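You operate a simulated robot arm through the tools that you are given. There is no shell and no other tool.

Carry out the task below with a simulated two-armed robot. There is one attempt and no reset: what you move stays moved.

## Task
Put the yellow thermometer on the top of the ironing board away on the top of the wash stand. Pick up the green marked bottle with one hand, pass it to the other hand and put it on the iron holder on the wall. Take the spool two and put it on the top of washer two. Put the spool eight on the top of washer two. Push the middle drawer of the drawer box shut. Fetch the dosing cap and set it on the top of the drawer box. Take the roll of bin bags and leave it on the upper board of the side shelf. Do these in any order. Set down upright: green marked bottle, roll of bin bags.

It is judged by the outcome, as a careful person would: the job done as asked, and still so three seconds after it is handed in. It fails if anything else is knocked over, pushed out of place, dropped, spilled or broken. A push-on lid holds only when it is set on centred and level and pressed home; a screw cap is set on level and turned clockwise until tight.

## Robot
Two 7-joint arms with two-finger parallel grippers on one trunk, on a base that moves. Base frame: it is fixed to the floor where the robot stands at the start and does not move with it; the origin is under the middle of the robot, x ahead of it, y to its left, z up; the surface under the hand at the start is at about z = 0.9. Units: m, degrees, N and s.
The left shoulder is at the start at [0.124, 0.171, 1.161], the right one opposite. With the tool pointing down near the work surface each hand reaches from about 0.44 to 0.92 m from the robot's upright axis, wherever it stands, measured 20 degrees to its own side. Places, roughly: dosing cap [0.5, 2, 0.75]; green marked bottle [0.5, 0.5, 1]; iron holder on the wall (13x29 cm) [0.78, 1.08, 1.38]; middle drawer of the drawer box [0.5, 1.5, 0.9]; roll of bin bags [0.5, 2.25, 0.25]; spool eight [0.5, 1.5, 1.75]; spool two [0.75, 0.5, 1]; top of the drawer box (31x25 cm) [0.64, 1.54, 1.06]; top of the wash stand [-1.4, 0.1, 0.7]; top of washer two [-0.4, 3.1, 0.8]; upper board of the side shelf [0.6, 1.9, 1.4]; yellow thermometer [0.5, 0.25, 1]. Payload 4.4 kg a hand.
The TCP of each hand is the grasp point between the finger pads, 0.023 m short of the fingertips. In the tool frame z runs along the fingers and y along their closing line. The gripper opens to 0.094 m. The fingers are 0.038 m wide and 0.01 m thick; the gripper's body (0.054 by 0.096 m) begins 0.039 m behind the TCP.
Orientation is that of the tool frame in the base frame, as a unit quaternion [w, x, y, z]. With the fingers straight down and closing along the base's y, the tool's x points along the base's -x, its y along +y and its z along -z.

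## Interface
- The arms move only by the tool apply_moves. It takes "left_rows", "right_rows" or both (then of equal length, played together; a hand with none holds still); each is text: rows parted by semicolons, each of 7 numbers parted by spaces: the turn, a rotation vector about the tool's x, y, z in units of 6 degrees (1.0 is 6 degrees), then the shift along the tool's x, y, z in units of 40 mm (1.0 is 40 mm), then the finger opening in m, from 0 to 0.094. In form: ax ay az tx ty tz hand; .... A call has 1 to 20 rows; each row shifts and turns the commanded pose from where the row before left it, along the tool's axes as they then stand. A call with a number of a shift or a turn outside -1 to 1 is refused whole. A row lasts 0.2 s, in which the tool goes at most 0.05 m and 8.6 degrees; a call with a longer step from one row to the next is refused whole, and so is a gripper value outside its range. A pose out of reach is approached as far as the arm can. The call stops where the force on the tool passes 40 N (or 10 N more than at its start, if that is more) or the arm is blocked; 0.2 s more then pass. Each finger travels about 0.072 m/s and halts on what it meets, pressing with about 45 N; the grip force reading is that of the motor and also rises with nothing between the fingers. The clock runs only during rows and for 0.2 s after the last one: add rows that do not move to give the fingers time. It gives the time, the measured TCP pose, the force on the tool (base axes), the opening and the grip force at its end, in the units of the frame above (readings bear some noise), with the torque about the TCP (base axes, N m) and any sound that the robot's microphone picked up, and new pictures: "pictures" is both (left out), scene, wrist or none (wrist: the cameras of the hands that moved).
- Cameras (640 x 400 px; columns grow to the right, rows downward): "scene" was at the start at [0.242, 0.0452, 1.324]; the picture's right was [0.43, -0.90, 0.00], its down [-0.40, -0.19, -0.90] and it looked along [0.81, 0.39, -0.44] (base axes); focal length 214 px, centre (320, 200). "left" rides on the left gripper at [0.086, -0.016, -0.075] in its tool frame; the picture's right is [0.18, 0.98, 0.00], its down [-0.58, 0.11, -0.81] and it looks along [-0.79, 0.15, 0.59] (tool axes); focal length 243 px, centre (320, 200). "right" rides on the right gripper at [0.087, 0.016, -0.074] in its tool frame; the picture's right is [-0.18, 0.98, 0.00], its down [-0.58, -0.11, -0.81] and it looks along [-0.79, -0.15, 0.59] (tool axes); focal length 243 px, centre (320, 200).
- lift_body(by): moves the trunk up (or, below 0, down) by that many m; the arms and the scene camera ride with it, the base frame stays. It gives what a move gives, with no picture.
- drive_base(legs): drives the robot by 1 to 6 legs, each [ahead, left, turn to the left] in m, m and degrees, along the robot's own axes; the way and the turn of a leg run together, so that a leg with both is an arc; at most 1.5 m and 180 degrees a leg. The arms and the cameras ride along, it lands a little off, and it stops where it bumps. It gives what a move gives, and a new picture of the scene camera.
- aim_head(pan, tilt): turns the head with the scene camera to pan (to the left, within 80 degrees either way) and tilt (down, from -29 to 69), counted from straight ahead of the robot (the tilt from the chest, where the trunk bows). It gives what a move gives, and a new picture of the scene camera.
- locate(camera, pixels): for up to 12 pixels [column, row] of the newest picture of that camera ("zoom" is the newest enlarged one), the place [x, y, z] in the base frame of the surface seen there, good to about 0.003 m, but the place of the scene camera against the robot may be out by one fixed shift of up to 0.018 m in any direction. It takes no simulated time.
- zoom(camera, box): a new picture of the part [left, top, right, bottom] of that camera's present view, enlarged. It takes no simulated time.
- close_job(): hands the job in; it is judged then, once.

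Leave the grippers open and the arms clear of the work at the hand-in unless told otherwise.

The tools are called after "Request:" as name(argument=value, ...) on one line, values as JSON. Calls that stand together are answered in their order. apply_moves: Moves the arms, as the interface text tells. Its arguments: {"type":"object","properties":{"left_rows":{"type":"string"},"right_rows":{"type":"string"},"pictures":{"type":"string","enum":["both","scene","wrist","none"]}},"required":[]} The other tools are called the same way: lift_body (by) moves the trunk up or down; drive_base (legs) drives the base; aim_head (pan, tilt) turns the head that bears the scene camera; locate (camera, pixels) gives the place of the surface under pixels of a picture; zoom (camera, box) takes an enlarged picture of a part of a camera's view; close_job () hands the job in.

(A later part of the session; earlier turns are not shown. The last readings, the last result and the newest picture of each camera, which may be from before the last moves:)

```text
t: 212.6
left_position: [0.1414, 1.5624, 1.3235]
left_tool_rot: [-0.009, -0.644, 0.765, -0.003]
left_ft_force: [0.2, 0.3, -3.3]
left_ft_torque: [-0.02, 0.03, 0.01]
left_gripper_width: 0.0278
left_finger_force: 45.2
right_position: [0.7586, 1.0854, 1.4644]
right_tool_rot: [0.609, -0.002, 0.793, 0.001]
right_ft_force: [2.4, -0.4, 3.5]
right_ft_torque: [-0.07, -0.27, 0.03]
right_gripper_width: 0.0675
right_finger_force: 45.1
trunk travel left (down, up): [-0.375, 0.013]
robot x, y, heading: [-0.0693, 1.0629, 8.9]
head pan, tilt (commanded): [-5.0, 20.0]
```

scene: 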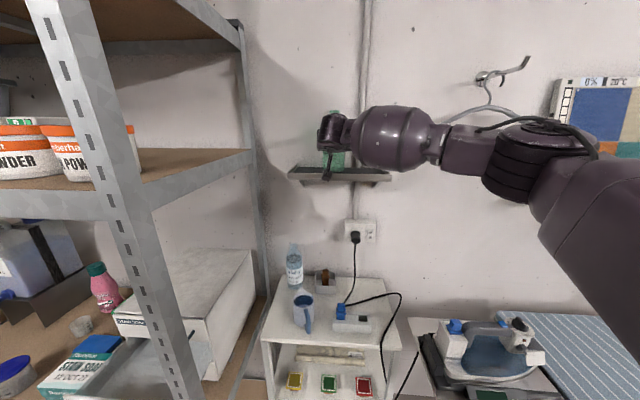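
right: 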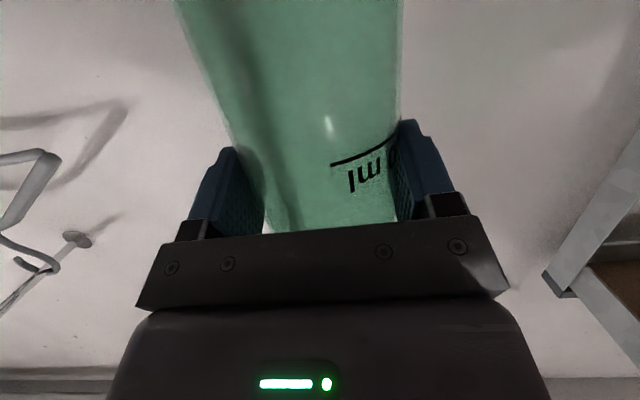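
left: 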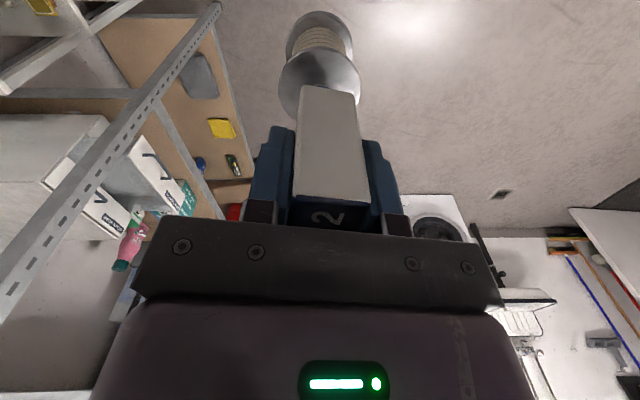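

Contact felt (3.5 N). Open the fingers fully and retreat straight back.

Request:
apply_moves(right_rows="0 0 0 0 0 0 0.075; 0 0 0 0 0 0 0.085; 0 0 0 0 0 0 0.094; 0 0 0 0 0 0 0.094; 0 0 0 0.13 0 -0.48 0.094; 0 0 0 0.23 0 -0.85 0.094; 0 0 0 0.23 0 -0.85 0.094; 0 0 0 0.23 0 -0.85 0.094; 0 0 0 0 0 0 0.094", pictures="both")

Request:
zoom(camera="scene", box=[270, 80, 420, 200])

```text
t: 214.6
left_position: [0.1411, 1.5644, 1.3236]
left_tool_rot: [-0.009, -0.644, 0.765, -0.003]
left_ft_force: [-0.1, 0.1, -2.1]
left_ft_torque: [-0.03, 0.02, -0.01]
left_gripper_width: 0.0277
left_finger_force: 44.7
right_position: [0.635, 1.0858, 1.4622]
right_tool_rot: [0.609, -0.002, 0.793, 0.001]
right_ft_force: [-0.2, 0.6, 0.2]
right_ft_torque: [0.0, 0.06, -0.01]
right_gripper_width: 0.0939
right_finger_force: 0.0
trunk travel left (down, up): [-0.375, 0.013]
robot x, y, heading: [-0.0727, 1.0642, 9.1]
head pan, tilt (commanded): [-5.0, 20.0]
```

scene: 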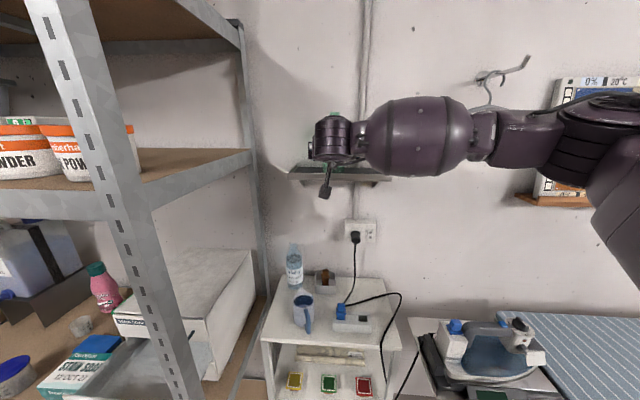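
right: 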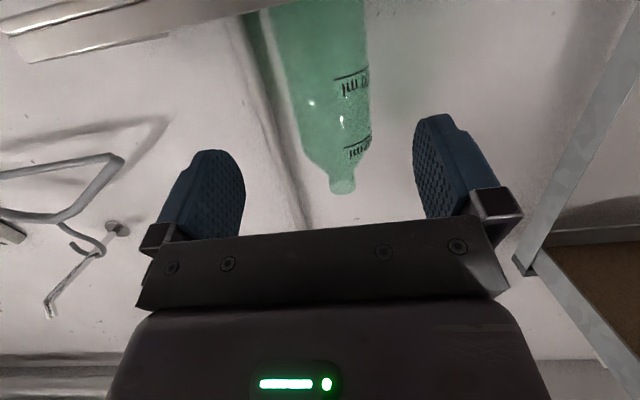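

```text
3.33 times, centred on (345, 140) of scene
```

zoom: 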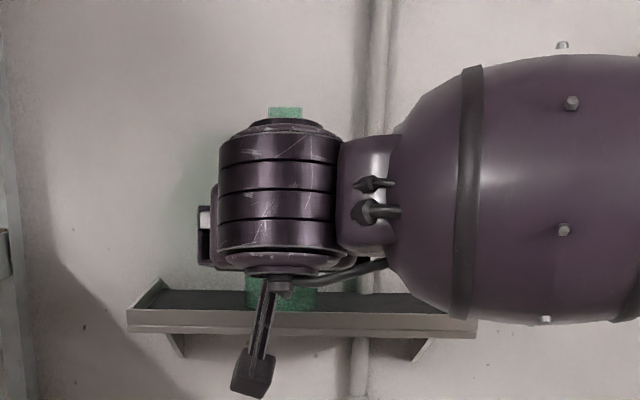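

The bottle stands on the tray. Retreat the right hand further and back the base off, then look again.

Request:
apply_moves(right_rows="0 0 0 0.23 0 -0.85 0.094; 0 0 0 0.23 -0.3 -0.85 0.094; 0 0 0 0.23 -0.5 -0.85 0.094; 0 0 0 0.23 -0.5 -0.6 0.094; 0 0 0 0 0 0 0.094", pictures="none")

Request:
drive_base(legs=[[-0.25, 0, 0]])

```text
t: 215.8
left_position: [0.1408, 1.5632, 1.3251]
left_tool_rot: [-0.009, -0.644, 0.765, -0.003]
left_ft_force: [0.4, -0.1, -2.0]
left_ft_torque: [0.01, -0.02, 0.0]
left_gripper_width: 0.0282
left_finger_force: 44.7
right_position: [0.5033, 1.0353, 1.4617]
right_tool_rot: [0.609, -0.002, 0.793, 0.001]
right_ft_force: [0.6, 0.6, 0.9]
right_ft_torque: [0.0, -0.01, 0.02]
right_gripper_width: 0.094
right_finger_force: 0.2
trunk travel left (down, up): [-0.375, 0.013]
robot x, y, heading: [-0.0726, 1.0625, 9.4]
head pan, tilt (commanded): [-5.0, 20.0]
```

```text
t: 217.6
left_position: [-0.108, 1.5215, 1.3232]
left_tool_rot: [-0.009, -0.644, 0.765, -0.004]
left_ft_force: [-0.4, -0.7, -2.0]
left_ft_torque: [0.03, 0.01, 0.02]
left_gripper_width: 0.0277
left_finger_force: 45.3
right_position: [0.2537, 0.9948, 1.4617]
right_tool_rot: [0.608, -0.002, 0.794, 0.002]
right_ft_force: [0.2, 0.5, -0.4]
right_ft_torque: [0.0, -0.01, -0.01]
right_gripper_width: 0.0939
right_finger_force: 0.0
trunk travel left (down, up): [-0.375, 0.013]
robot x, y, heading: [-0.3204, 1.0215, 9.3]
head pan, tilt (commanded): [-5.0, 20.0]
```

scene: 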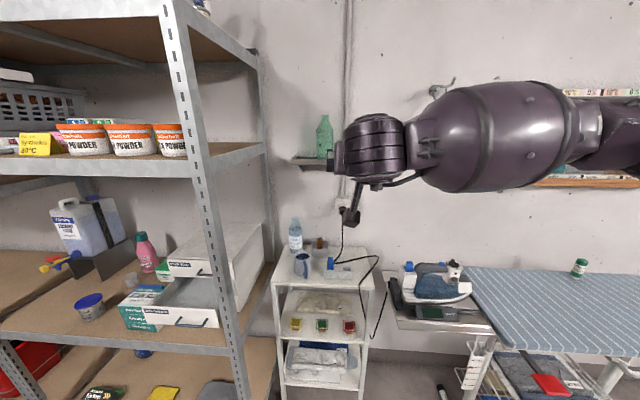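

The bottle stands upright on the iron holder. Now with the right hand free, look up at the rack's top for spool eight.

Request:
aim_head(pan=35, tilt=-10)

```text
t: 218.7
left_position: [-0.1092, 1.5227, 1.3226]
left_tool_rot: [-0.009, -0.644, 0.765, -0.003]
left_ft_force: [-0.2, -0.3, -2.8]
left_ft_torque: [-0.01, -0.03, 0.02]
left_gripper_width: 0.0279
left_finger_force: 44.8
right_position: [0.2552, 0.9947, 1.4625]
right_tool_rot: [0.609, -0.002, 0.794, 0.002]
right_ft_force: [0.9, 0.1, 0.0]
right_ft_torque: [0.0, -0.01, -0.02]
right_gripper_width: 0.0942
right_finger_force: 0.0
trunk travel left (down, up): [-0.375, 0.013]
robot x, y, heading: [-0.32, 1.0246, 9.4]
head pan, tilt (commanded): [35.0, -10.0]
```

scene: 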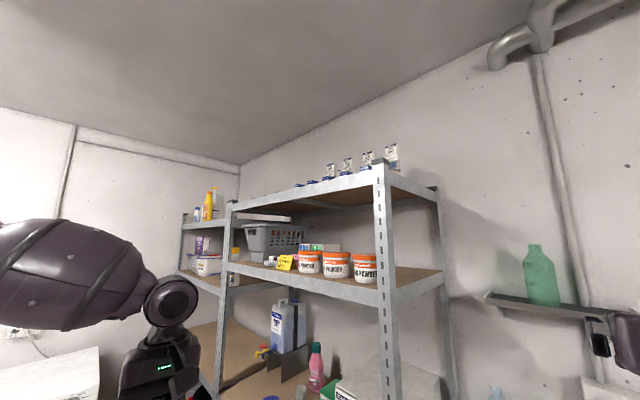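

Request:
zoom(camera="scene", box=[280, 130, 440, 230])

Request:
locate(camera="scene", pixels=[[300, 184], [312, 182], [329, 170], [347, 163], [367, 158], [391, 153], [391, 170], [378, 172], [300, 192], [340, 183], [232, 208], [435, 188]])

```text
4.00 times, centred on (360, 180) of scene
```

zoom: 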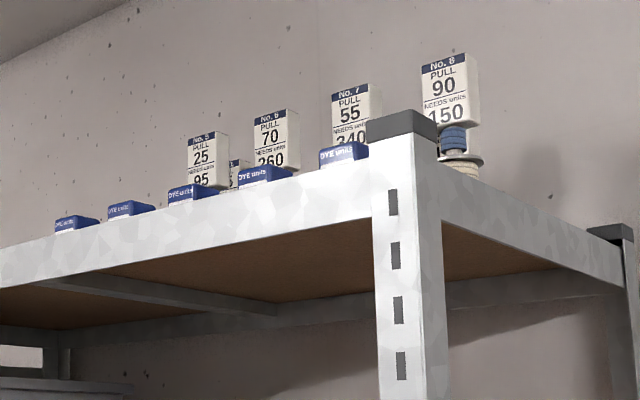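

```text
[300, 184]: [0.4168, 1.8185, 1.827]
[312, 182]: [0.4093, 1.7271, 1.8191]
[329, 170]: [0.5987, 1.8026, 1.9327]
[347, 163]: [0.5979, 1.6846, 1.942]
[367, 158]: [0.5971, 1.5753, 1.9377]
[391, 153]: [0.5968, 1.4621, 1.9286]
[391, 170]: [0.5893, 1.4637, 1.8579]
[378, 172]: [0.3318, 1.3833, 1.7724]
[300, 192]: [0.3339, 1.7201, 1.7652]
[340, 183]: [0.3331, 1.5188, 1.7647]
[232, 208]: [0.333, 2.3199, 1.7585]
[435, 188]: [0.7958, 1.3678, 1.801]
```

Spool eight ("No. 8") stands at the right end of the rack top at about [0.60,1.46], carton z≈1.86–1.93. There are small blue "DYE units" boxes along the front edge; let me locate them and neighbours.

Request:
locate(camera="zoom", pixels=[[343, 157], [328, 160], [360, 150], [265, 177], [355, 105], [440, 70], [475, 90], [425, 65], [430, 118], [460, 160], [405, 125], [455, 140]])

```text
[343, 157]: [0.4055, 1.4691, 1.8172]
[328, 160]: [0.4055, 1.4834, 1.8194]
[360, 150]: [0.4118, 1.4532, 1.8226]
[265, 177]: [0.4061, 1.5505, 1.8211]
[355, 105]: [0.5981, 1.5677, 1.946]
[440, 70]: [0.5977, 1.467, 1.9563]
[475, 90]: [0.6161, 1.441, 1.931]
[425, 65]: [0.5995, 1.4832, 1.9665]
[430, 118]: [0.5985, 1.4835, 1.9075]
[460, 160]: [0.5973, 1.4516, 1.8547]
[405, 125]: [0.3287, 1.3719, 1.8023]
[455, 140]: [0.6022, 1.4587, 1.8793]
```

A DYE box stands right in front of spool eight, so I'll fetch that later with an empty left hand. First deliver spool two: turn to face +y and drive toward the washers.

Request:
drive_base(legs=[[-0.1, 0, 0], [0, 0, 80], [0.8, 0, 0]])

Request:
aim_head(pan=0, tilt=25)

```text
t: 227.2
left_position: [-0.8494, 2.1082, 1.324]
left_tool_rot: [0.006, 0.983, -0.184, 0.007]
left_ft_force: [0.3, -0.7, -3.4]
left_ft_torque: [-0.01, -0.02, -0.02]
left_gripper_width: 0.0278
left_finger_force: 45.6
right_position: [-0.2607, 2.3629, 1.4611]
right_tool_rot: [0.47, -0.505, 0.612, 0.387]
right_ft_force: [-0.4, 0.6, 0.3]
right_ft_torque: [-0.01, -0.01, 0.01]
right_gripper_width: 0.0938
right_finger_force: 0.0
trunk travel left (down, up): [-0.375, 0.013]
robot x, y, heading: [-0.3993, 1.8037, 88.2]
head pan, tilt (commanded): [35.0, -10.0]
```

scene: 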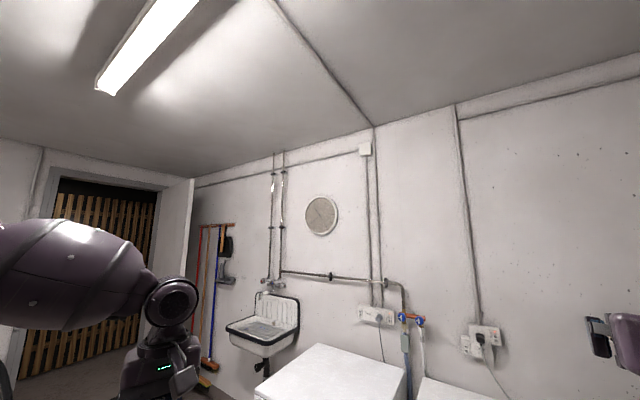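

```text
t: 228.2
left_position: [-0.8497, 2.1087, 1.3236]
left_tool_rot: [0.006, 0.983, -0.183, 0.008]
left_ft_force: [0.4, 0.4, -2.0]
left_ft_torque: [0.02, 0.02, 0.03]
left_gripper_width: 0.0278
left_finger_force: 44.9
right_position: [-0.261, 2.3616, 1.4615]
right_tool_rot: [0.47, -0.505, 0.612, 0.387]
right_ft_force: [0.1, -0.4, 0.0]
right_ft_torque: [-0.01, 0.0, 0.01]
right_gripper_width: 0.0938
right_finger_force: 0.0
trunk travel left (down, up): [-0.375, 0.013]
robot x, y, heading: [-0.4006, 1.8052, 88.3]
head pan, tilt (commanded): [0.0, 25.0]
```

scene: 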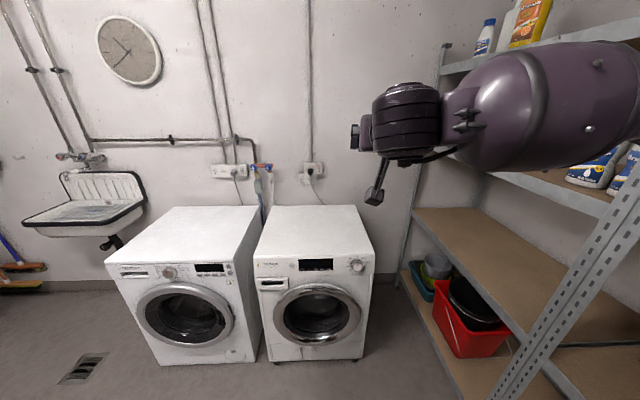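

Two washers. Locate both tops to identify washer two (given at about [-0.4,3.1]).

Request:
locate(camera="scene", pixels=[[315, 230], [272, 212], [358, 212], [262, 252], [370, 252], [315, 250], [185, 235], [150, 255], [240, 255], [440, 215], [420, 270]])

Request:
zoom(camera="scene", box=[90, 190, 400, 370])

```text
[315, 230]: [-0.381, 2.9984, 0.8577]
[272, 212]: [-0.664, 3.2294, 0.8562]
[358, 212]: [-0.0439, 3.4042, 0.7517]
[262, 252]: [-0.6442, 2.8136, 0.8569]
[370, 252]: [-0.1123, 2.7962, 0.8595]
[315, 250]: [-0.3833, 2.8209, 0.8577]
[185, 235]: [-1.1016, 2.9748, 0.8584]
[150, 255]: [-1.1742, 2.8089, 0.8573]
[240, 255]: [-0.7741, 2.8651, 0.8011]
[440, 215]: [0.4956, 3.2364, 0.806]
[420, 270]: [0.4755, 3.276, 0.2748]
```

```text
2.06 times, centred on (245, 280) of scene
```

zoom: 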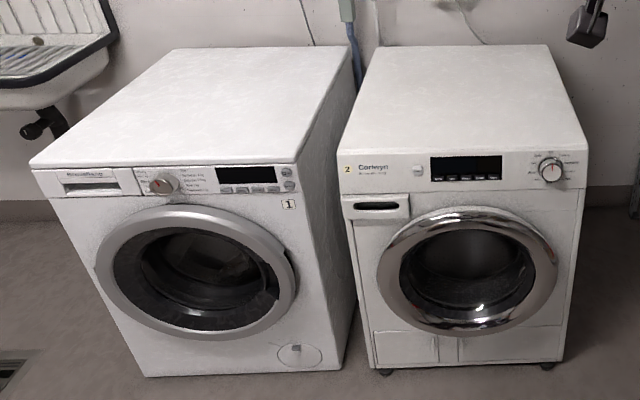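

Washer two is the right one (label "2"), top z≈0.851, x −0.66…−0.11, y from 2.80. I'll set spool two at about [-0.56,2.97]. Drive ahead 0.43 m.

Request:
drive_base(legs=[[0.43, 0.02, 1.7]])

```text
t: 230.8
left_position: [-0.8668, 2.5349, 1.3232]
left_tool_rot: [0.006, 0.985, -0.17, 0.009]
left_ft_force: [0.6, 0.3, -2.2]
left_ft_torque: [-0.01, -0.05, 0.02]
left_gripper_width: 0.0277
left_finger_force: 45.0
right_position: [-0.2841, 2.8027, 1.4621]
right_tool_rot: [0.465, -0.512, 0.607, 0.392]
right_ft_force: [0.8, 0.3, -0.4]
right_ft_torque: [0.01, -0.01, 0.02]
right_gripper_width: 0.0937
right_finger_force: 0.1
trunk travel left (down, up): [-0.375, 0.013]
robot x, y, heading: [-0.4096, 2.2414, 89.4]
head pan, tilt (commanded): [0.0, 25.0]
```

scene: 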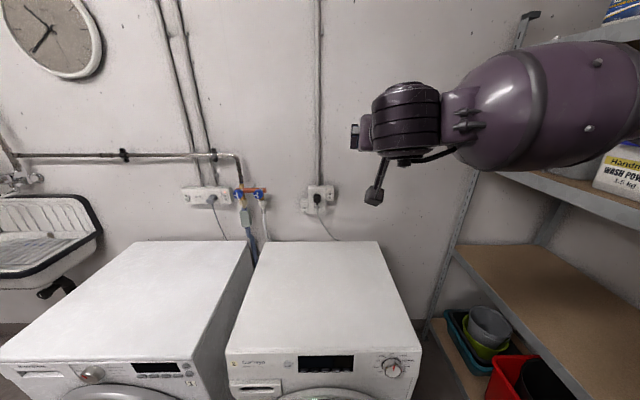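

Move the left hand with the spool in an arc (outward, forward, then inward) over washer two while lowering to z≈1.15.

Request:
apply_moves(left_rows="0 0 0 -0.53 -0.93 0.35 0.01; 0 0 0 -0.53 -0.93 0.35 0.01; 0 0 0 -0.53 -0.93 0.35 0.01; 0 0 0 -0.53 -0.93 0.35 0.01; 0 0 0 -0.53 -0.93 0.35 0.01; 0 0 0 0.42 -0.976 0.35 0.01; 0 0 0 0.42 -0.976 0.35 0.01; 0 0 0 0.42 -0.976 0.35 0.01; 0 0 0 0.42 -0.976 0.35 0.01; 0 0 0 0.42 -0.976 0.35 0.01; 0 0 0 0.42 -0.976 0.35 0.01; 0 0 0 0.42 -0.976 0.35 0.01; 0 0 0 0.945 -0.325 0 0.01; 0 0 0 0.945 -0.325 0 0.01; 0 0 0 0.945 -0.325 0 0.01; 0 0 0 0.945 -0.325 0 0.01; 0 0 0 0 0 0 0.01", pictures="both")

```text
t: 234.4
left_position: [-0.5413, 2.9575, 1.1548]
left_tool_rot: [0.006, 0.985, -0.17, 0.009]
left_ft_force: [-0.3, 0.2, -2.0]
left_ft_torque: [0.02, -0.03, 0.0]
left_gripper_width: 0.0277
left_finger_force: 45.2
right_position: [-0.2868, 2.8019, 1.4622]
right_tool_rot: [0.465, -0.512, 0.606, 0.392]
right_ft_force: [0.1, 0.3, -0.2]
right_ft_torque: [-0.03, 0.0, 0.05]
right_gripper_width: 0.0938
right_finger_force: 0.0
trunk travel left (down, up): [-0.375, 0.013]
robot x, y, heading: [-0.4109, 2.2411, 89.2]
head pan, tilt (commanded): [0.0, 25.0]
```

scene: 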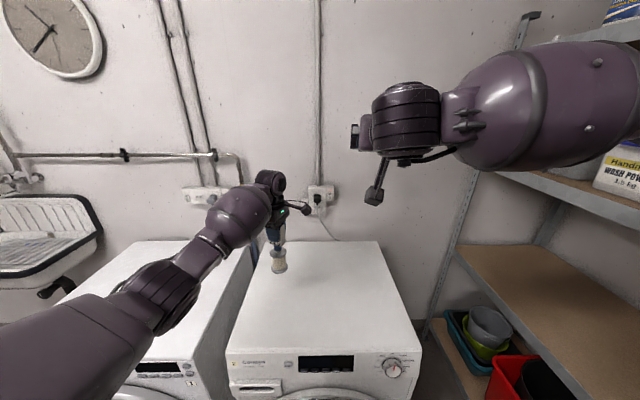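
left: 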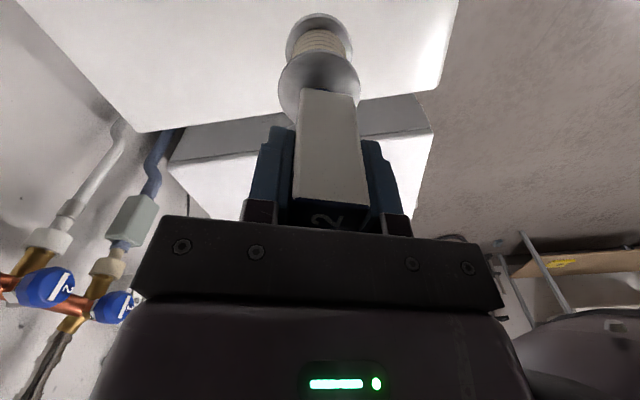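

Over washer two. Check the top's height with the left camera, then descend.

Request:
locate(camera="left", pixels=[[200, 60], [400, 60], [250, 90], [100, 20]])

Request:
apply_moves(left_rows="0 0 0 0 0 0.9 0.01; 0 0 0 0 0 0.9 0.01; 0 0 0 0 0 0.9 0.01; 0 0 0 0 0 0.7 0.01; 0 0 0 0 0 0.25 0.01; 0 0 0 0 0 0 0.01", pictures="wrist")

```text
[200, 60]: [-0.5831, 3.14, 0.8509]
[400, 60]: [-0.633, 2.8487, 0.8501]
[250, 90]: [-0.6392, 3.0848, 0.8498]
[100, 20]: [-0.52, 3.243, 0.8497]
```

```text
t: 235.8
left_position: [-0.5379, 2.9575, 1.0084]
left_tool_rot: [0.006, 0.985, -0.17, 0.008]
left_ft_force: [-0.7, 0.0, -2.6]
left_ft_torque: [0.0, -0.02, 0.04]
left_gripper_width: 0.0278
left_finger_force: 44.7
right_position: [-0.2849, 2.8027, 1.4614]
right_tool_rot: [0.464, -0.513, 0.605, 0.394]
right_ft_force: [-0.2, 0.9, 0.6]
right_ft_torque: [0.02, -0.01, -0.01]
right_gripper_width: 0.0942
right_finger_force: 0.1
trunk travel left (down, up): [-0.375, 0.013]
robot x, y, heading: [-0.4109, 2.2363, 89.4]
head pan, tilt (commanded): [0.0, 25.0]
```

left: 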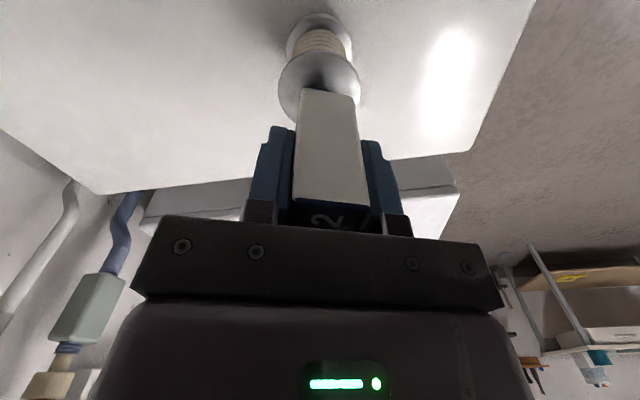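

Surface at 0.850, base of the spool ~1.1 cm above. Lower gently to contact.

Request:
apply_moves(left_rows="0 0 0 0 0 0.15 0.01; 0 0 0 0 0 0.1 0.01; 0 0 0 0 0 0.05 0.01; 0 0 0 0 0 0 0.01", pictures="none")

```text
t: 236.8
left_position: [-0.5377, 2.9577, 0.9972]
left_tool_rot: [0.005, 0.985, -0.172, 0.008]
left_ft_force: [0.6, 0.1, 1.8]
left_ft_torque: [0.1, -0.01, 0.0]
left_gripper_width: 0.0278
left_finger_force: 45.0
right_position: [-0.2854, 2.8011, 1.4616]
right_tool_rot: [0.465, -0.512, 0.606, 0.393]
right_ft_force: [0.8, 0.4, 0.5]
right_ft_torque: [0.01, 0.0, -0.02]
right_gripper_width: 0.0943
right_finger_force: 0.2
trunk travel left (down, up): [-0.375, 0.013]
robot x, y, heading: [-0.414, 2.2419, 89.4]
head pan, tilt (commanded): [0.0, 25.0]
```

Contact (weight now carried by the washer). Open and lift straight up.

Request:
apply_moves(left_rows="0 0 0 0 0 0 0.04; 0 0 0 0 0 0 0.06; 0 0 0 0 0 0 0.08; 0 0 0 0 0 0 0.08; 0 0 0 0 0 -0.5 0.08; 0 0 0 0 0 -1 0.08; 0 0 0 0 0 -1 0.08; 0 0 0 0 0 -1 0.08; 0 0 0 0 0 -1 0.08; 0 0 0 0 0 0 0.094", pictures="both")

```text
t: 239.0
left_position: [-0.5396, 2.9596, 1.1771]
left_tool_rot: [0.006, 0.985, -0.17, 0.008]
left_ft_force: [0.2, -0.1, 0.2]
left_ft_torque: [-0.01, 0.0, 0.03]
left_gripper_width: 0.0944
left_finger_force: 0.0
right_position: [-0.2831, 2.8022, 1.4618]
right_tool_rot: [0.465, -0.512, 0.606, 0.394]
right_ft_force: [-0.1, -0.3, 0.1]
right_ft_torque: [0.01, 0.0, 0.02]
right_gripper_width: 0.094
right_finger_force: 0.0
trunk travel left (down, up): [-0.375, 0.013]
robot x, y, heading: [-0.4129, 2.2393, 89.4]
head pan, tilt (commanded): [0.0, 25.0]
```

scene: 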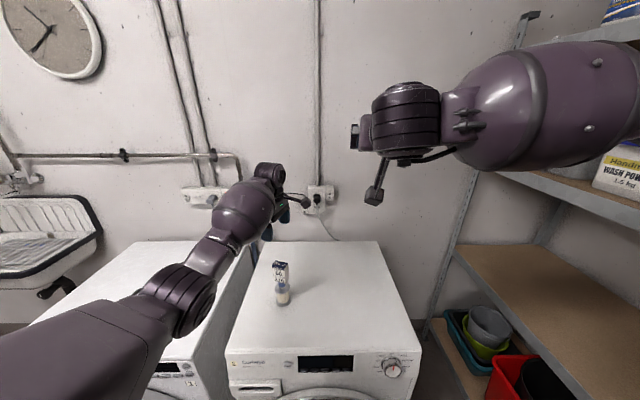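
left: 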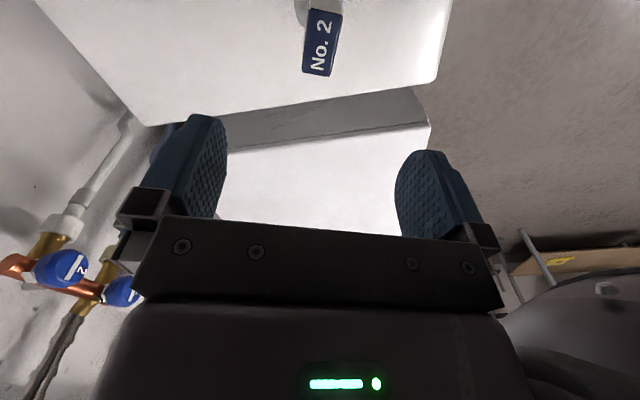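

Spool two stands upright on washer two. Retract the left hand and then drive back to view the rack from the front.

Request:
apply_moves(left_rows="0 0 0 0 0 -1 0.094; 0 0 0 -0.23 0.97 -0.5 0.094; 0 0 0 -0.23 0.97 0 0.094; 0 0 0 -0.23 0.97 0 0.094; 0 0 0 -0.23 0.97 0 0.094; 0 0 0 -0.23 0.97 0 0.094; 0 0 0 -0.23 0.97 0 0.094; 0 0 0 -0.23 0.97 0 0.094; 0 0 0 0 0 0 0.094", pictures="none")

Request:
drive_base(legs=[[-0.4, 0.15, 0], [0, 0, -85]])

Request:
aim_head(pan=0, tilt=30)

```text
t: 241.0
left_position: [-0.6902, 2.7256, 1.2376]
left_tool_rot: [0.006, 0.985, -0.17, 0.008]
left_ft_force: [-0.6, -0.5, -0.9]
left_ft_torque: [-0.01, 0.03, -0.01]
left_gripper_width: 0.0941
left_finger_force: 0.0
right_position: [-0.2852, 2.8015, 1.4611]
right_tool_rot: [0.465, -0.512, 0.606, 0.393]
right_ft_force: [-0.1, 0.7, 0.1]
right_ft_torque: [0.01, 0.01, 0.0]
right_gripper_width: 0.0936
right_finger_force: 0.1
trunk travel left (down, up): [-0.375, 0.013]
robot x, y, heading: [-0.4118, 2.2396, 89.6]
head pan, tilt (commanded): [0.0, 25.0]
```

```text
t: 247.2
left_position: [-0.1124, 2.1655, 1.2373]
left_tool_rot: [-0.01, -0.617, 0.787, -0.002]
left_ft_force: [0.4, 0.2, -0.7]
left_ft_torque: [0.01, -0.01, 0.0]
left_gripper_width: 0.0943
left_finger_force: 0.0
right_position: [0.0037, 1.7692, 1.462]
right_tool_rot: [0.608, 0.025, 0.794, -0.019]
right_ft_force: [-0.5, 0.8, 0.6]
right_ft_torque: [0.0, 0.01, 0.03]
right_gripper_width: 0.0939
right_finger_force: 0.2
trunk travel left (down, up): [-0.375, 0.013]
robot x, y, heading: [-0.5681, 1.8355, 4.9]
head pan, tilt (commanded): [0.0, 25.0]
```

scene: 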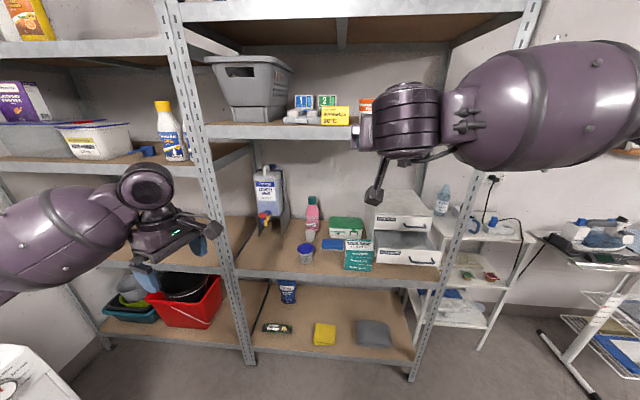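

```text
t: 247.9
left_position: [-0.1131, 2.1652, 1.2378]
left_tool_rot: [-0.009, -0.616, 0.788, -0.002]
left_ft_force: [-0.3, 0.3, 0.4]
left_ft_torque: [-0.01, 0.03, -0.02]
left_gripper_width: 0.0939
left_finger_force: 0.0
right_position: [0.0042, 1.7688, 1.4617]
right_tool_rot: [0.608, 0.026, 0.793, -0.021]
right_ft_force: [0.2, -0.1, 0.3]
right_ft_torque: [0.01, 0.01, 0.02]
right_gripper_width: 0.0942
right_finger_force: 0.0
trunk travel left (down, up): [-0.375, 0.013]
robot x, y, heading: [-0.5709, 1.8404, 5.2]
head pan, tilt (commanded): [0.0, 30.0]
```

scene: 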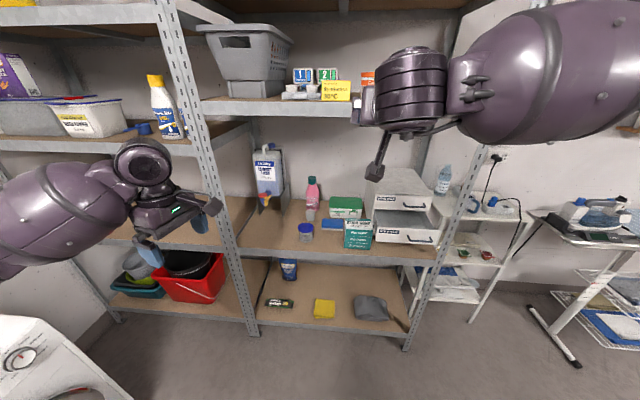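

Now I see the whole rack. Zoom on the second board and the bottom board to identify the dosing cap and the roll of bin bags.

Request:
zoom(camera="scene", box=[235, 130, 445, 260])

Request:
zoom(camera="scene", box=[235, 240, 425, 350])

Request:
zoom(camera="scene", box=[190, 0, 390, 130])

```text
3.05 times, centred on (340, 195) of scene
```

zoom: 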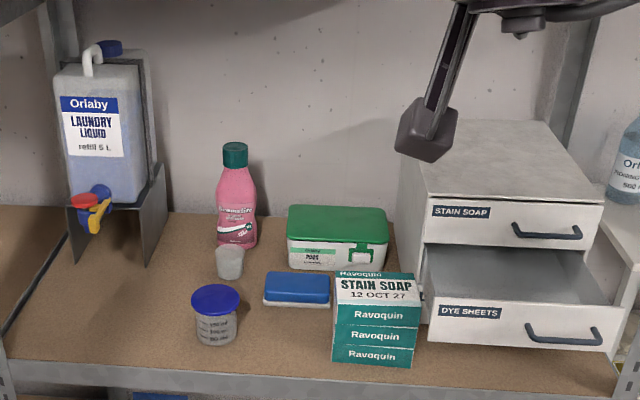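

```text
3.37 times, centred on (330, 295) of scene
```

zoom: 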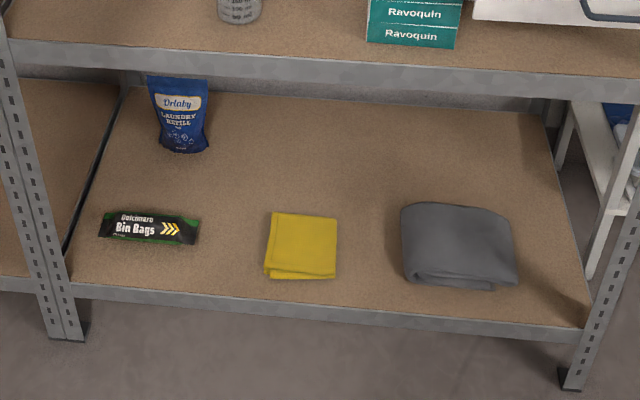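

```text
3.08 times, centred on (290, 65) of scene
```

zoom: 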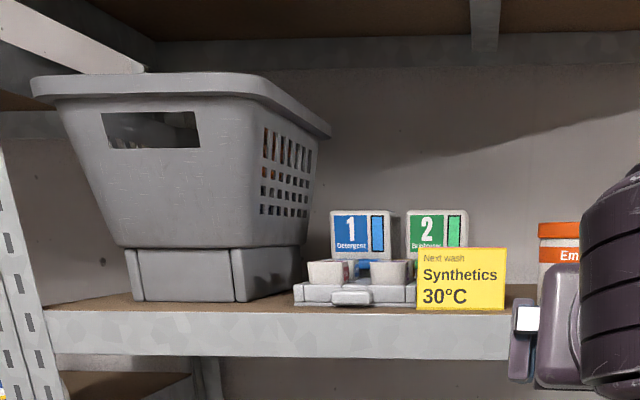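

The "Bin Bags" roll lies on the bottom board at about (280,303); candidates for the dosing cap are the small grey cup (310,215) and the blue-lidded measuring cup (305,232). Zoom more and locate.

Request:
zoom(camera="scene", box=[290, 200, 350, 250])

Request:
locate(camera="scene", pixels=[[310, 216], [310, 209], [305, 227], [305, 238], [265, 303], [280, 303], [293, 304], [280, 298], [320, 245], [345, 222], [404, 235], [404, 200]])

```text
8.00 times, centred on (320, 225) of scene
```

zoom: 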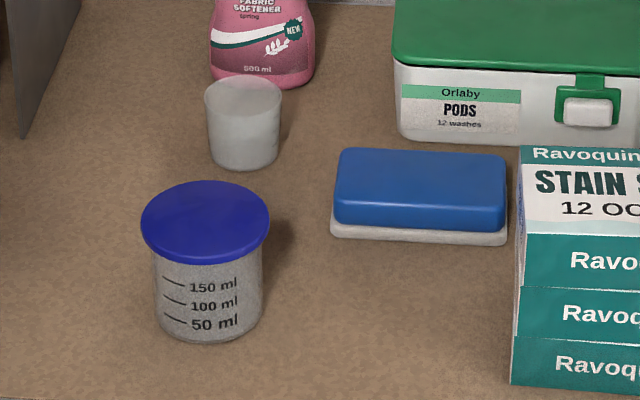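

```text
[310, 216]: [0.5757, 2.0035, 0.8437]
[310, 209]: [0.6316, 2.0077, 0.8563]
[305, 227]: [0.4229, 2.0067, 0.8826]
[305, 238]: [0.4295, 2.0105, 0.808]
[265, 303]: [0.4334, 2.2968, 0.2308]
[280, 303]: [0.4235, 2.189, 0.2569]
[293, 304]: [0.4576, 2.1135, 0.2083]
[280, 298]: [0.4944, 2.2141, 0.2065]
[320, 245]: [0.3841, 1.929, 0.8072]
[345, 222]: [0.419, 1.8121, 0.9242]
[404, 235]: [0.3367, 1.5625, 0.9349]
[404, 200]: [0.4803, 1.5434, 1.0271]
```

The grey tapered cup by the fabric softener is the dosing cap ([0.59,2.00]); the bin-bag roll lies on the bottom board near [0.44,2.2]. The trunk is high now, so I do spool eight first: fold the left hand, and raise the right hand to z≈1.95 here in the open.

Request:
apply_moves(left_rows="0 0 0 -0.36 0.9 0 0.094; 0 0 0 -0.36 0.9 0 0.094; 0 0 0 -0.36 0.9 0 0.094; 0 0 0 -0.36 0.9 0 0.094; 0 0 0 -0.36 0.9 0 0.094; 0 0 0 -0.36 0.9 0 0.094; 0 0 0 -0.36 0.9 0 0.094; 0 0 0 0 0 0 0.094; 0 0 0 0 0 0 0.094; 0 0 0 0 0 0 0.094; 0 0 0 0 0 0 0.094; 0 0 0 0 0 0 0.094; 0 0 0 0 0 0 0.094; 0 0 0 0 0 0 0.094", right_rows="0 0 0 -0.91 0 -0.244 0.094; 0 0 0 -0.91 0 -0.244 0.094; 0 0 0 -0.91 0 -0.244 0.094; 0 0 0 -0.91 0 -0.244 0.094; 0 0 0 -0.91 0 -0.244 0.094; 0 0 0 -0.91 0 -0.244 0.094; 0 0 0 -0.91 0 -0.244 0.094; 0 0 0 -0.91 0 -0.244 0.094; 0 0 0 -0.91 0 -0.244 0.094; 0 0 0 -0.91 0 -0.244 0.094; 0 0 0 -0.91 0 -0.244 0.094; 0 0 0 -0.91 0 -0.244 0.094; 0 0 0 -0.91 0 -0.244 0.094; 0 0 0 0 0 0 0.094", pictures="scene")

```text
t: 250.9
left_position: [-0.3315, 2.3217, 1.2349]
left_tool_rot: [-0.009, -0.617, 0.787, -0.002]
left_ft_force: [-0.3, -0.4, 0.0]
left_ft_torque: [0.0, -0.04, 0.03]
left_gripper_width: 0.0937
left_finger_force: 0.0
right_position: [0.0027, 1.7682, 1.9525]
right_tool_rot: [0.608, 0.026, 0.793, -0.019]
right_ft_force: [0.4, -0.8, -0.4]
right_ft_torque: [0.01, 0.03, 0.0]
right_gripper_width: 0.094
right_finger_force: 0.0
trunk travel left (down, up): [-0.375, 0.013]
robot x, y, heading: [-0.5658, 1.8345, 5.0]
head pan, tilt (commanded): [0.0, 30.0]
```

scene: 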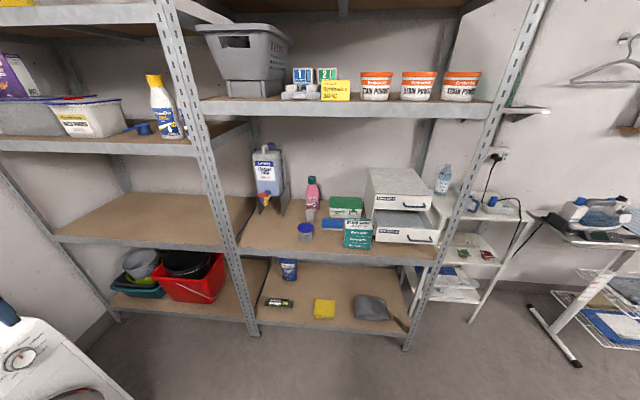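

The high pose works. While the view is free, locate key points of the boards, beams and drawer.

Request:
locate(camera="scene", pixels=[[345, 100], [345, 117], [240, 98], [260, 114], [315, 95], [335, 92], [375, 88], [250, 90], [404, 238], [425, 238], [404, 202], [345, 250]])

Request:
locate(camera="scene", pixels=[[280, 300], [266, 303], [292, 305], [280, 306], [340, 310], [372, 305], [330, 330], [289, 270], [225, 250], [430, 260], [310, 216], [305, 230]])

```text
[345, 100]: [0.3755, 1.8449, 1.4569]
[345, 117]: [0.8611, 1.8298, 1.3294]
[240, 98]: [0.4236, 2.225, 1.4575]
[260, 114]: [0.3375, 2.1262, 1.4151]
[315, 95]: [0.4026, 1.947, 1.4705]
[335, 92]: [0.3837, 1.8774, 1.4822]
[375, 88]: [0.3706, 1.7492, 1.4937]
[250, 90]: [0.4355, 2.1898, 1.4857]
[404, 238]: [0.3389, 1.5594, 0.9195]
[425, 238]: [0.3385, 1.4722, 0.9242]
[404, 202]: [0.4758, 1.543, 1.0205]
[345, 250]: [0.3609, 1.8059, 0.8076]
```

```text
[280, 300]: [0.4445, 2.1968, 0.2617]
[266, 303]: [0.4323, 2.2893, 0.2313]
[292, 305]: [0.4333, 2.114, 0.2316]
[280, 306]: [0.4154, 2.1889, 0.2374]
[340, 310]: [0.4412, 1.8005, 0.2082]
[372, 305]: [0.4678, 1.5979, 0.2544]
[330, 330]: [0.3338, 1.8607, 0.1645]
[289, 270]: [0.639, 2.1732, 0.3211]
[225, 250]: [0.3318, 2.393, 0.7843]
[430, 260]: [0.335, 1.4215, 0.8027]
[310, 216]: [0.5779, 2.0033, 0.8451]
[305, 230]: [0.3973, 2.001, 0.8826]
```

Zoom on the upper board to find a free standing place for the roll.

Request:
zoom(camera="scene", box=[190, 20, 500, 130])

Request:
zoom(camera="scene", box=[330, 50, 510, 130])

```text
2.06 times, centred on (345, 75) of scene
```

zoom: 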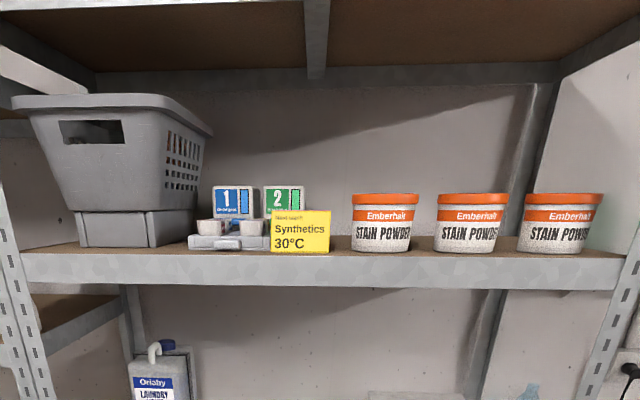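

```text
3.56 times, centred on (420, 90) of scene
```

zoom: 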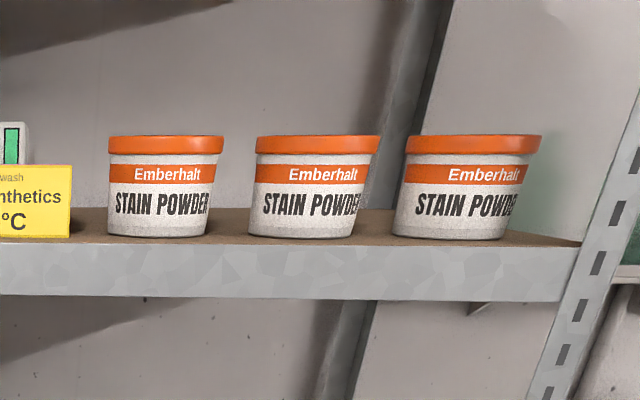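

Locate the basket front and the free strip in front of its base on the upper board.

Request:
locate(camera="scene", pixels=[[245, 70], [245, 45], [250, 32], [235, 90], [265, 92], [283, 95], [283, 60], [225, 97], [300, 92], [320, 75], [395, 98], [440, 98]])

```text
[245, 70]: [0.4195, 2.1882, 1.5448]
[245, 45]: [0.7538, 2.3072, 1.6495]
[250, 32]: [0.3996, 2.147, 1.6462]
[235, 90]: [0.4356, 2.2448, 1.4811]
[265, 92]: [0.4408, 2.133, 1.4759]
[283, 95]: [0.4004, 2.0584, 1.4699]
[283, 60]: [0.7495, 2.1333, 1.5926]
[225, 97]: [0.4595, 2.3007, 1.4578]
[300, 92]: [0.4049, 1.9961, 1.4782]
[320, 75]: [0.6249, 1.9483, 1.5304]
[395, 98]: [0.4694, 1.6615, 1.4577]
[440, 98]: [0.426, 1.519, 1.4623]
```

Now approach spool eight: turn to heading ~25° and strafe so the right hand (z≈1.95) is in front of the rack's right end.

Request:
drive_base(legs=[[0, 0, 20], [0.131, -0.585, 0]])

Request:
aim_head(pan=-10, tilt=-25)

```text
t: 257.5
left_position: [-0.1502, 1.9075, 1.2361]
left_tool_rot: [0.009, 0.743, -0.669, 0.003]
left_ft_force: [-0.8, -0.6, 0.1]
left_ft_torque: [-0.02, 0.01, 0.02]
left_gripper_width: 0.094
left_finger_force: 0.1
right_position: [0.3558, 1.5014, 1.953]
right_tool_rot: [0.603, -0.113, 0.785, 0.087]
right_ft_force: [-1.3, -0.1, -0.6]
right_ft_torque: [-0.01, 0.01, -0.02]
right_gripper_width: 0.0942
right_finger_force: 0.1
trunk travel left (down, up): [-0.375, 0.013]
robot x, y, heading: [-0.2054, 1.373, 25.7]
head pan, tilt (commanded): [0.0, 30.0]
```

scene: 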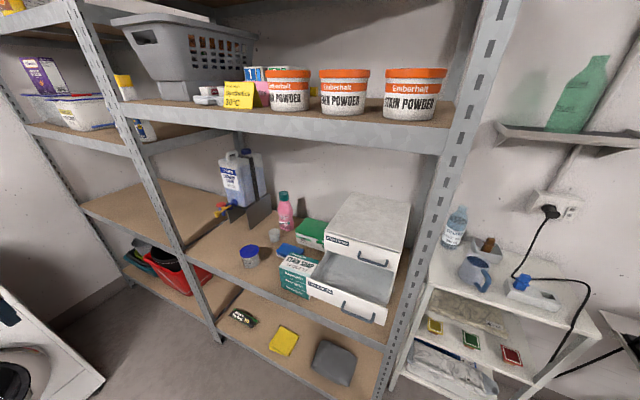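

```text
t: 258.8
left_position: [-0.1495, 1.9067, 1.2347]
left_tool_rot: [0.01, 0.744, -0.668, 0.004]
left_ft_force: [-0.7, -0.6, -0.3]
left_ft_torque: [0.01, 0.01, -0.02]
left_gripper_width: 0.0938
left_finger_force: 0.0
right_position: [0.3539, 1.5014, 1.9531]
right_tool_rot: [0.602, -0.112, 0.786, 0.086]
right_ft_force: [1.0, 0.5, 0.3]
right_ft_torque: [-0.01, -0.04, 0.01]
right_gripper_width: 0.0937
right_finger_force: 0.1
trunk travel left (down, up): [-0.375, 0.013]
robot x, y, heading: [-0.2041, 1.3715, 25.2]
head pan, tilt (commanded): [-10.0, -25.0]
```

scene: 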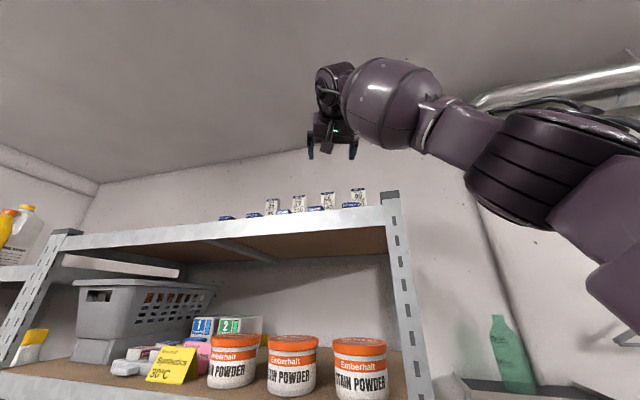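

Rotate the right hand −16° about the vertical so it points along +x, and look through its camera.

Request:
apply_moves(right_rows="0.87 0 0.234 0 0 0 0.094; 0.87 0 0.234 0 0 0 0.094; 0.87 0 0.234 0 0 0 0.094; 0 0 0 0 0 0 0.094", pictures="both")

```text
t: 259.8
left_position: [-0.1504, 1.9064, 1.2349]
left_tool_rot: [0.009, 0.744, -0.668, 0.003]
left_ft_force: [0.4, -0.5, -1.1]
left_ft_torque: [-0.02, 0.01, -0.03]
left_gripper_width: 0.0941
left_finger_force: 0.0
right_position: [0.3537, 1.5015, 1.9526]
right_tool_rot: [0.608, 0.002, 0.794, -0.001]
right_ft_force: [0.4, -0.2, 0.4]
right_ft_torque: [-0.03, -0.03, 0.02]
right_gripper_width: 0.0939
right_finger_force: 0.0
trunk travel left (down, up): [-0.375, 0.013]
robot x, y, heading: [-0.2056, 1.37, 25.3]
head pan, tilt (commanded): [-10.0, -25.0]
```

scene: 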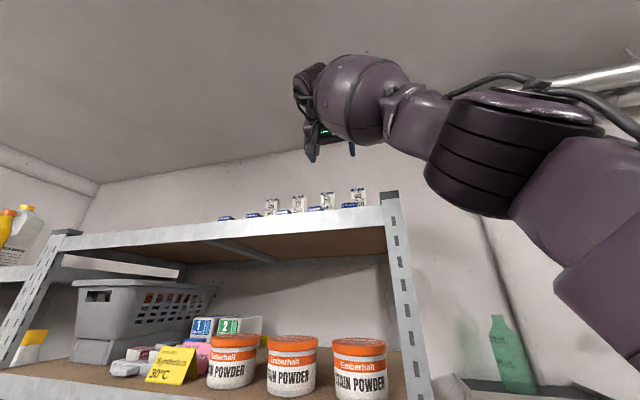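
right: 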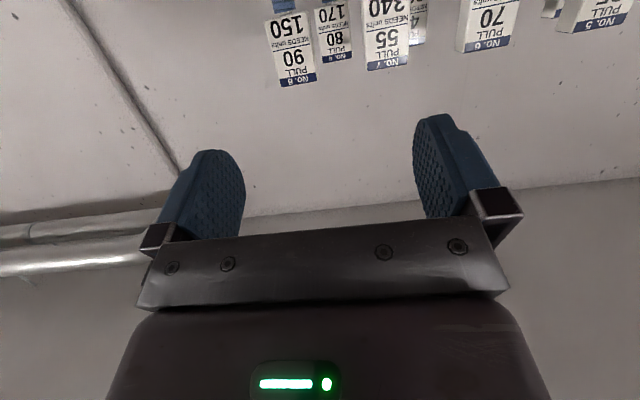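

The right camera sees the labels upside down: No. 8 at (291,50), another (No. 4?) behind it at (335,30), No. 7 at (387,35). Zoom and locate.

Request:
zoom(camera="right", box=[240, 0, 440, 110])

Request:
locate(camera="right", pixels=[[270, 20], [305, 18], [281, 84], [315, 80], [291, 50], [300, 85], [322, 60], [350, 60], [335, 30], [366, 66], [408, 62], [387, 35]])

```text
3.20 times, centred on (340, 55) of right
```

zoom: 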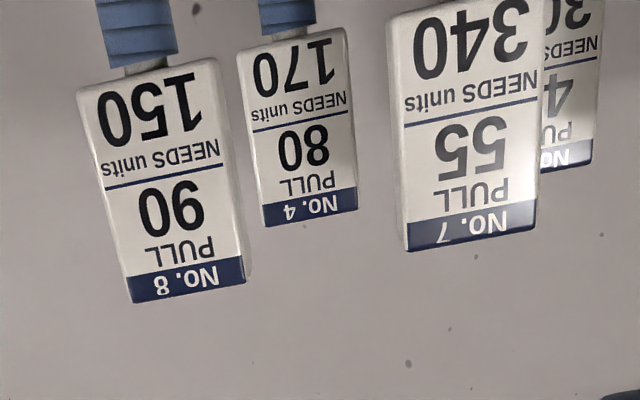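

```text
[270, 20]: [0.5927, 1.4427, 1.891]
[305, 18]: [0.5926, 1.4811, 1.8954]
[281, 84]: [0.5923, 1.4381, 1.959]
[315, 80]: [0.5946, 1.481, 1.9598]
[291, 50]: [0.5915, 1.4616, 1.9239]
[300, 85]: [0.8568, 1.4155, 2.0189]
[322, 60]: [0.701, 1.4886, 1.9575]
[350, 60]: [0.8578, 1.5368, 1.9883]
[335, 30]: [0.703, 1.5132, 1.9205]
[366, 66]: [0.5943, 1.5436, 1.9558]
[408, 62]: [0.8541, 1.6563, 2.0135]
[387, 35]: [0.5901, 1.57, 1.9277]
```

Spool No. 8's carton: front x=0.592, y 1.4385–1.482, z 1.888–1.960; No. 4 stands behind at x=0.70 and No. 7 at y≥1.544. I first move the base 0.13 m in +x, with the hand still short of the carton.

Request:
drive_base(legs=[[0.1175, -0.0556, 0]])

Request:
apply_moves(right_rows="0 0 0 0 -0.5 0 0.08; 0 0 0 0.2 -0.5 0 0.08; 0 0 0 0 0 0 0.08", pictures="wrist")

```text
t: 261.1
left_position: [-0.0228, 1.9076, 1.2356]
left_tool_rot: [0.009, 0.745, -0.667, 0.004]
left_ft_force: [-0.3, 0.5, -0.3]
left_ft_torque: [0.02, -0.03, 0.0]
left_gripper_width: 0.0941
left_finger_force: 0.0
right_position: [0.4821, 1.5057, 1.9525]
right_tool_rot: [0.609, -0.001, 0.793, 0.001]
right_ft_force: [-0.1, -0.4, 0.5]
right_ft_torque: [0.01, 0.02, 0.0]
right_gripper_width: 0.094
right_finger_force: 0.1
trunk travel left (down, up): [-0.375, 0.013]
robot x, y, heading: [-0.0761, 1.367, 25.5]
head pan, tilt (commanded): [-10.0, -25.0]
```

scene: 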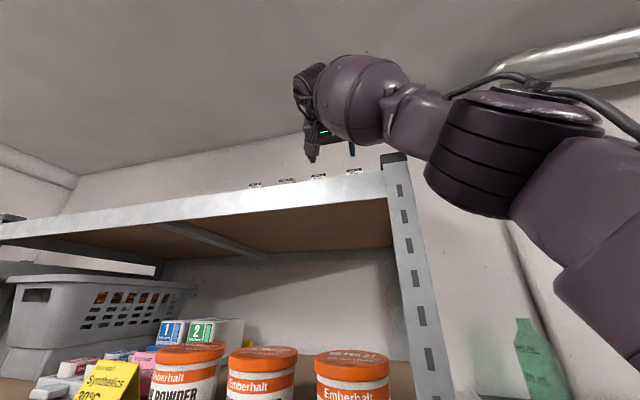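

```text
t: 261.9
left_position: [-0.0221, 1.909, 1.2355]
left_tool_rot: [0.009, 0.745, -0.667, 0.004]
left_ft_force: [0.0, 0.6, 0.2]
left_ft_torque: [0.0, 0.01, 0.01]
left_gripper_width: 0.0943
left_finger_force: 0.1
right_position: [0.479, 1.4669, 1.9448]
right_tool_rot: [0.609, -0.002, 0.793, 0.001]
right_ft_force: [0.2, 0.4, 0.1]
right_ft_torque: [0.01, 0.03, -0.03]
right_gripper_width: 0.0798
right_finger_force: 0.1
trunk travel left (down, up): [-0.375, 0.013]
robot x, y, heading: [-0.0774, 1.3736, 25.5]
head pan, tilt (commanded): [-10.0, -25.0]
```

right: 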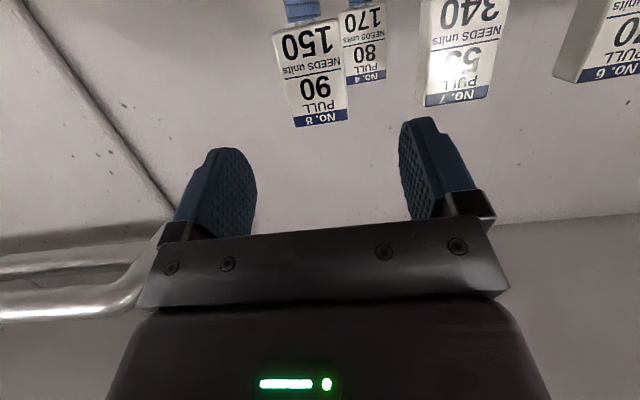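

Locate the carton again from this pose for fine alignment.

Request:
locate(camera="right", pixels=[[276, 38], [334, 32], [297, 120], [345, 114], [311, 72]])

```text
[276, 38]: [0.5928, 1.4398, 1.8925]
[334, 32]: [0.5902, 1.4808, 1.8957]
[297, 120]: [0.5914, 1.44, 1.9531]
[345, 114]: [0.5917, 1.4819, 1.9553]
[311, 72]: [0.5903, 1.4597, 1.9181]
```

Advance 12 cm straight onto the carton (aligned to y=1.461).

Request:
apply_moves(right_rows="0 0 0 -0.1075 -0.15 0.755 0.08; 0 0 0 -0.1075 0 0.755 0.08; 0 0 0 -0.1075 0 0.755 0.08; 0 0 0 -0.1075 0 0.755 0.08; 0 0 0 0 0 0 0.08", pictures="wrist")

```text
t: 263.2
left_position: [-0.0264, 1.9038, 1.2354]
left_tool_rot: [0.006, 0.744, -0.668, 0.003]
left_ft_force: [-0.4, -0.9, 0.4]
left_ft_torque: [-0.01, -0.02, 0.05]
left_gripper_width: 0.0941
left_finger_force: 0.0
right_position: [0.5759, 1.4299, 1.9512]
right_tool_rot: [0.621, 0.012, 0.783, 0.016]
right_ft_force: [0.1, -0.6, -0.1]
right_ft_torque: [-0.02, 0.02, 0.02]
right_gripper_width: 0.0797
right_finger_force: 0.0
right hand out of reach, approached as far as the arm can: row 4
trunk travel left (down, up): [-0.375, 0.013]
robot x, y, heading: [-0.0787, 1.3719, 25.3]
head pan, tilt (commanded): [-10.0, -25.0]
stopped in row 5 (right hand): the arm was blocked; the commanded pose is now the measured one
```

right: 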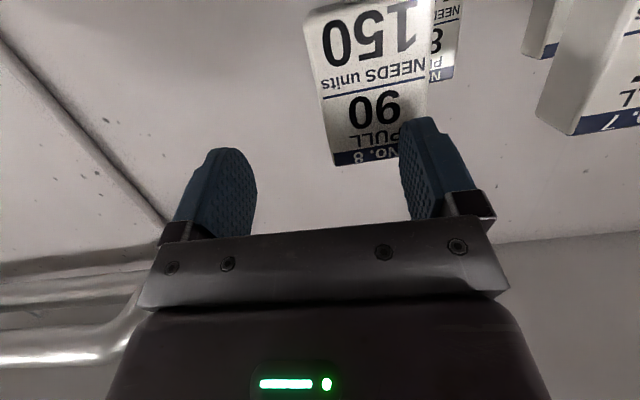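

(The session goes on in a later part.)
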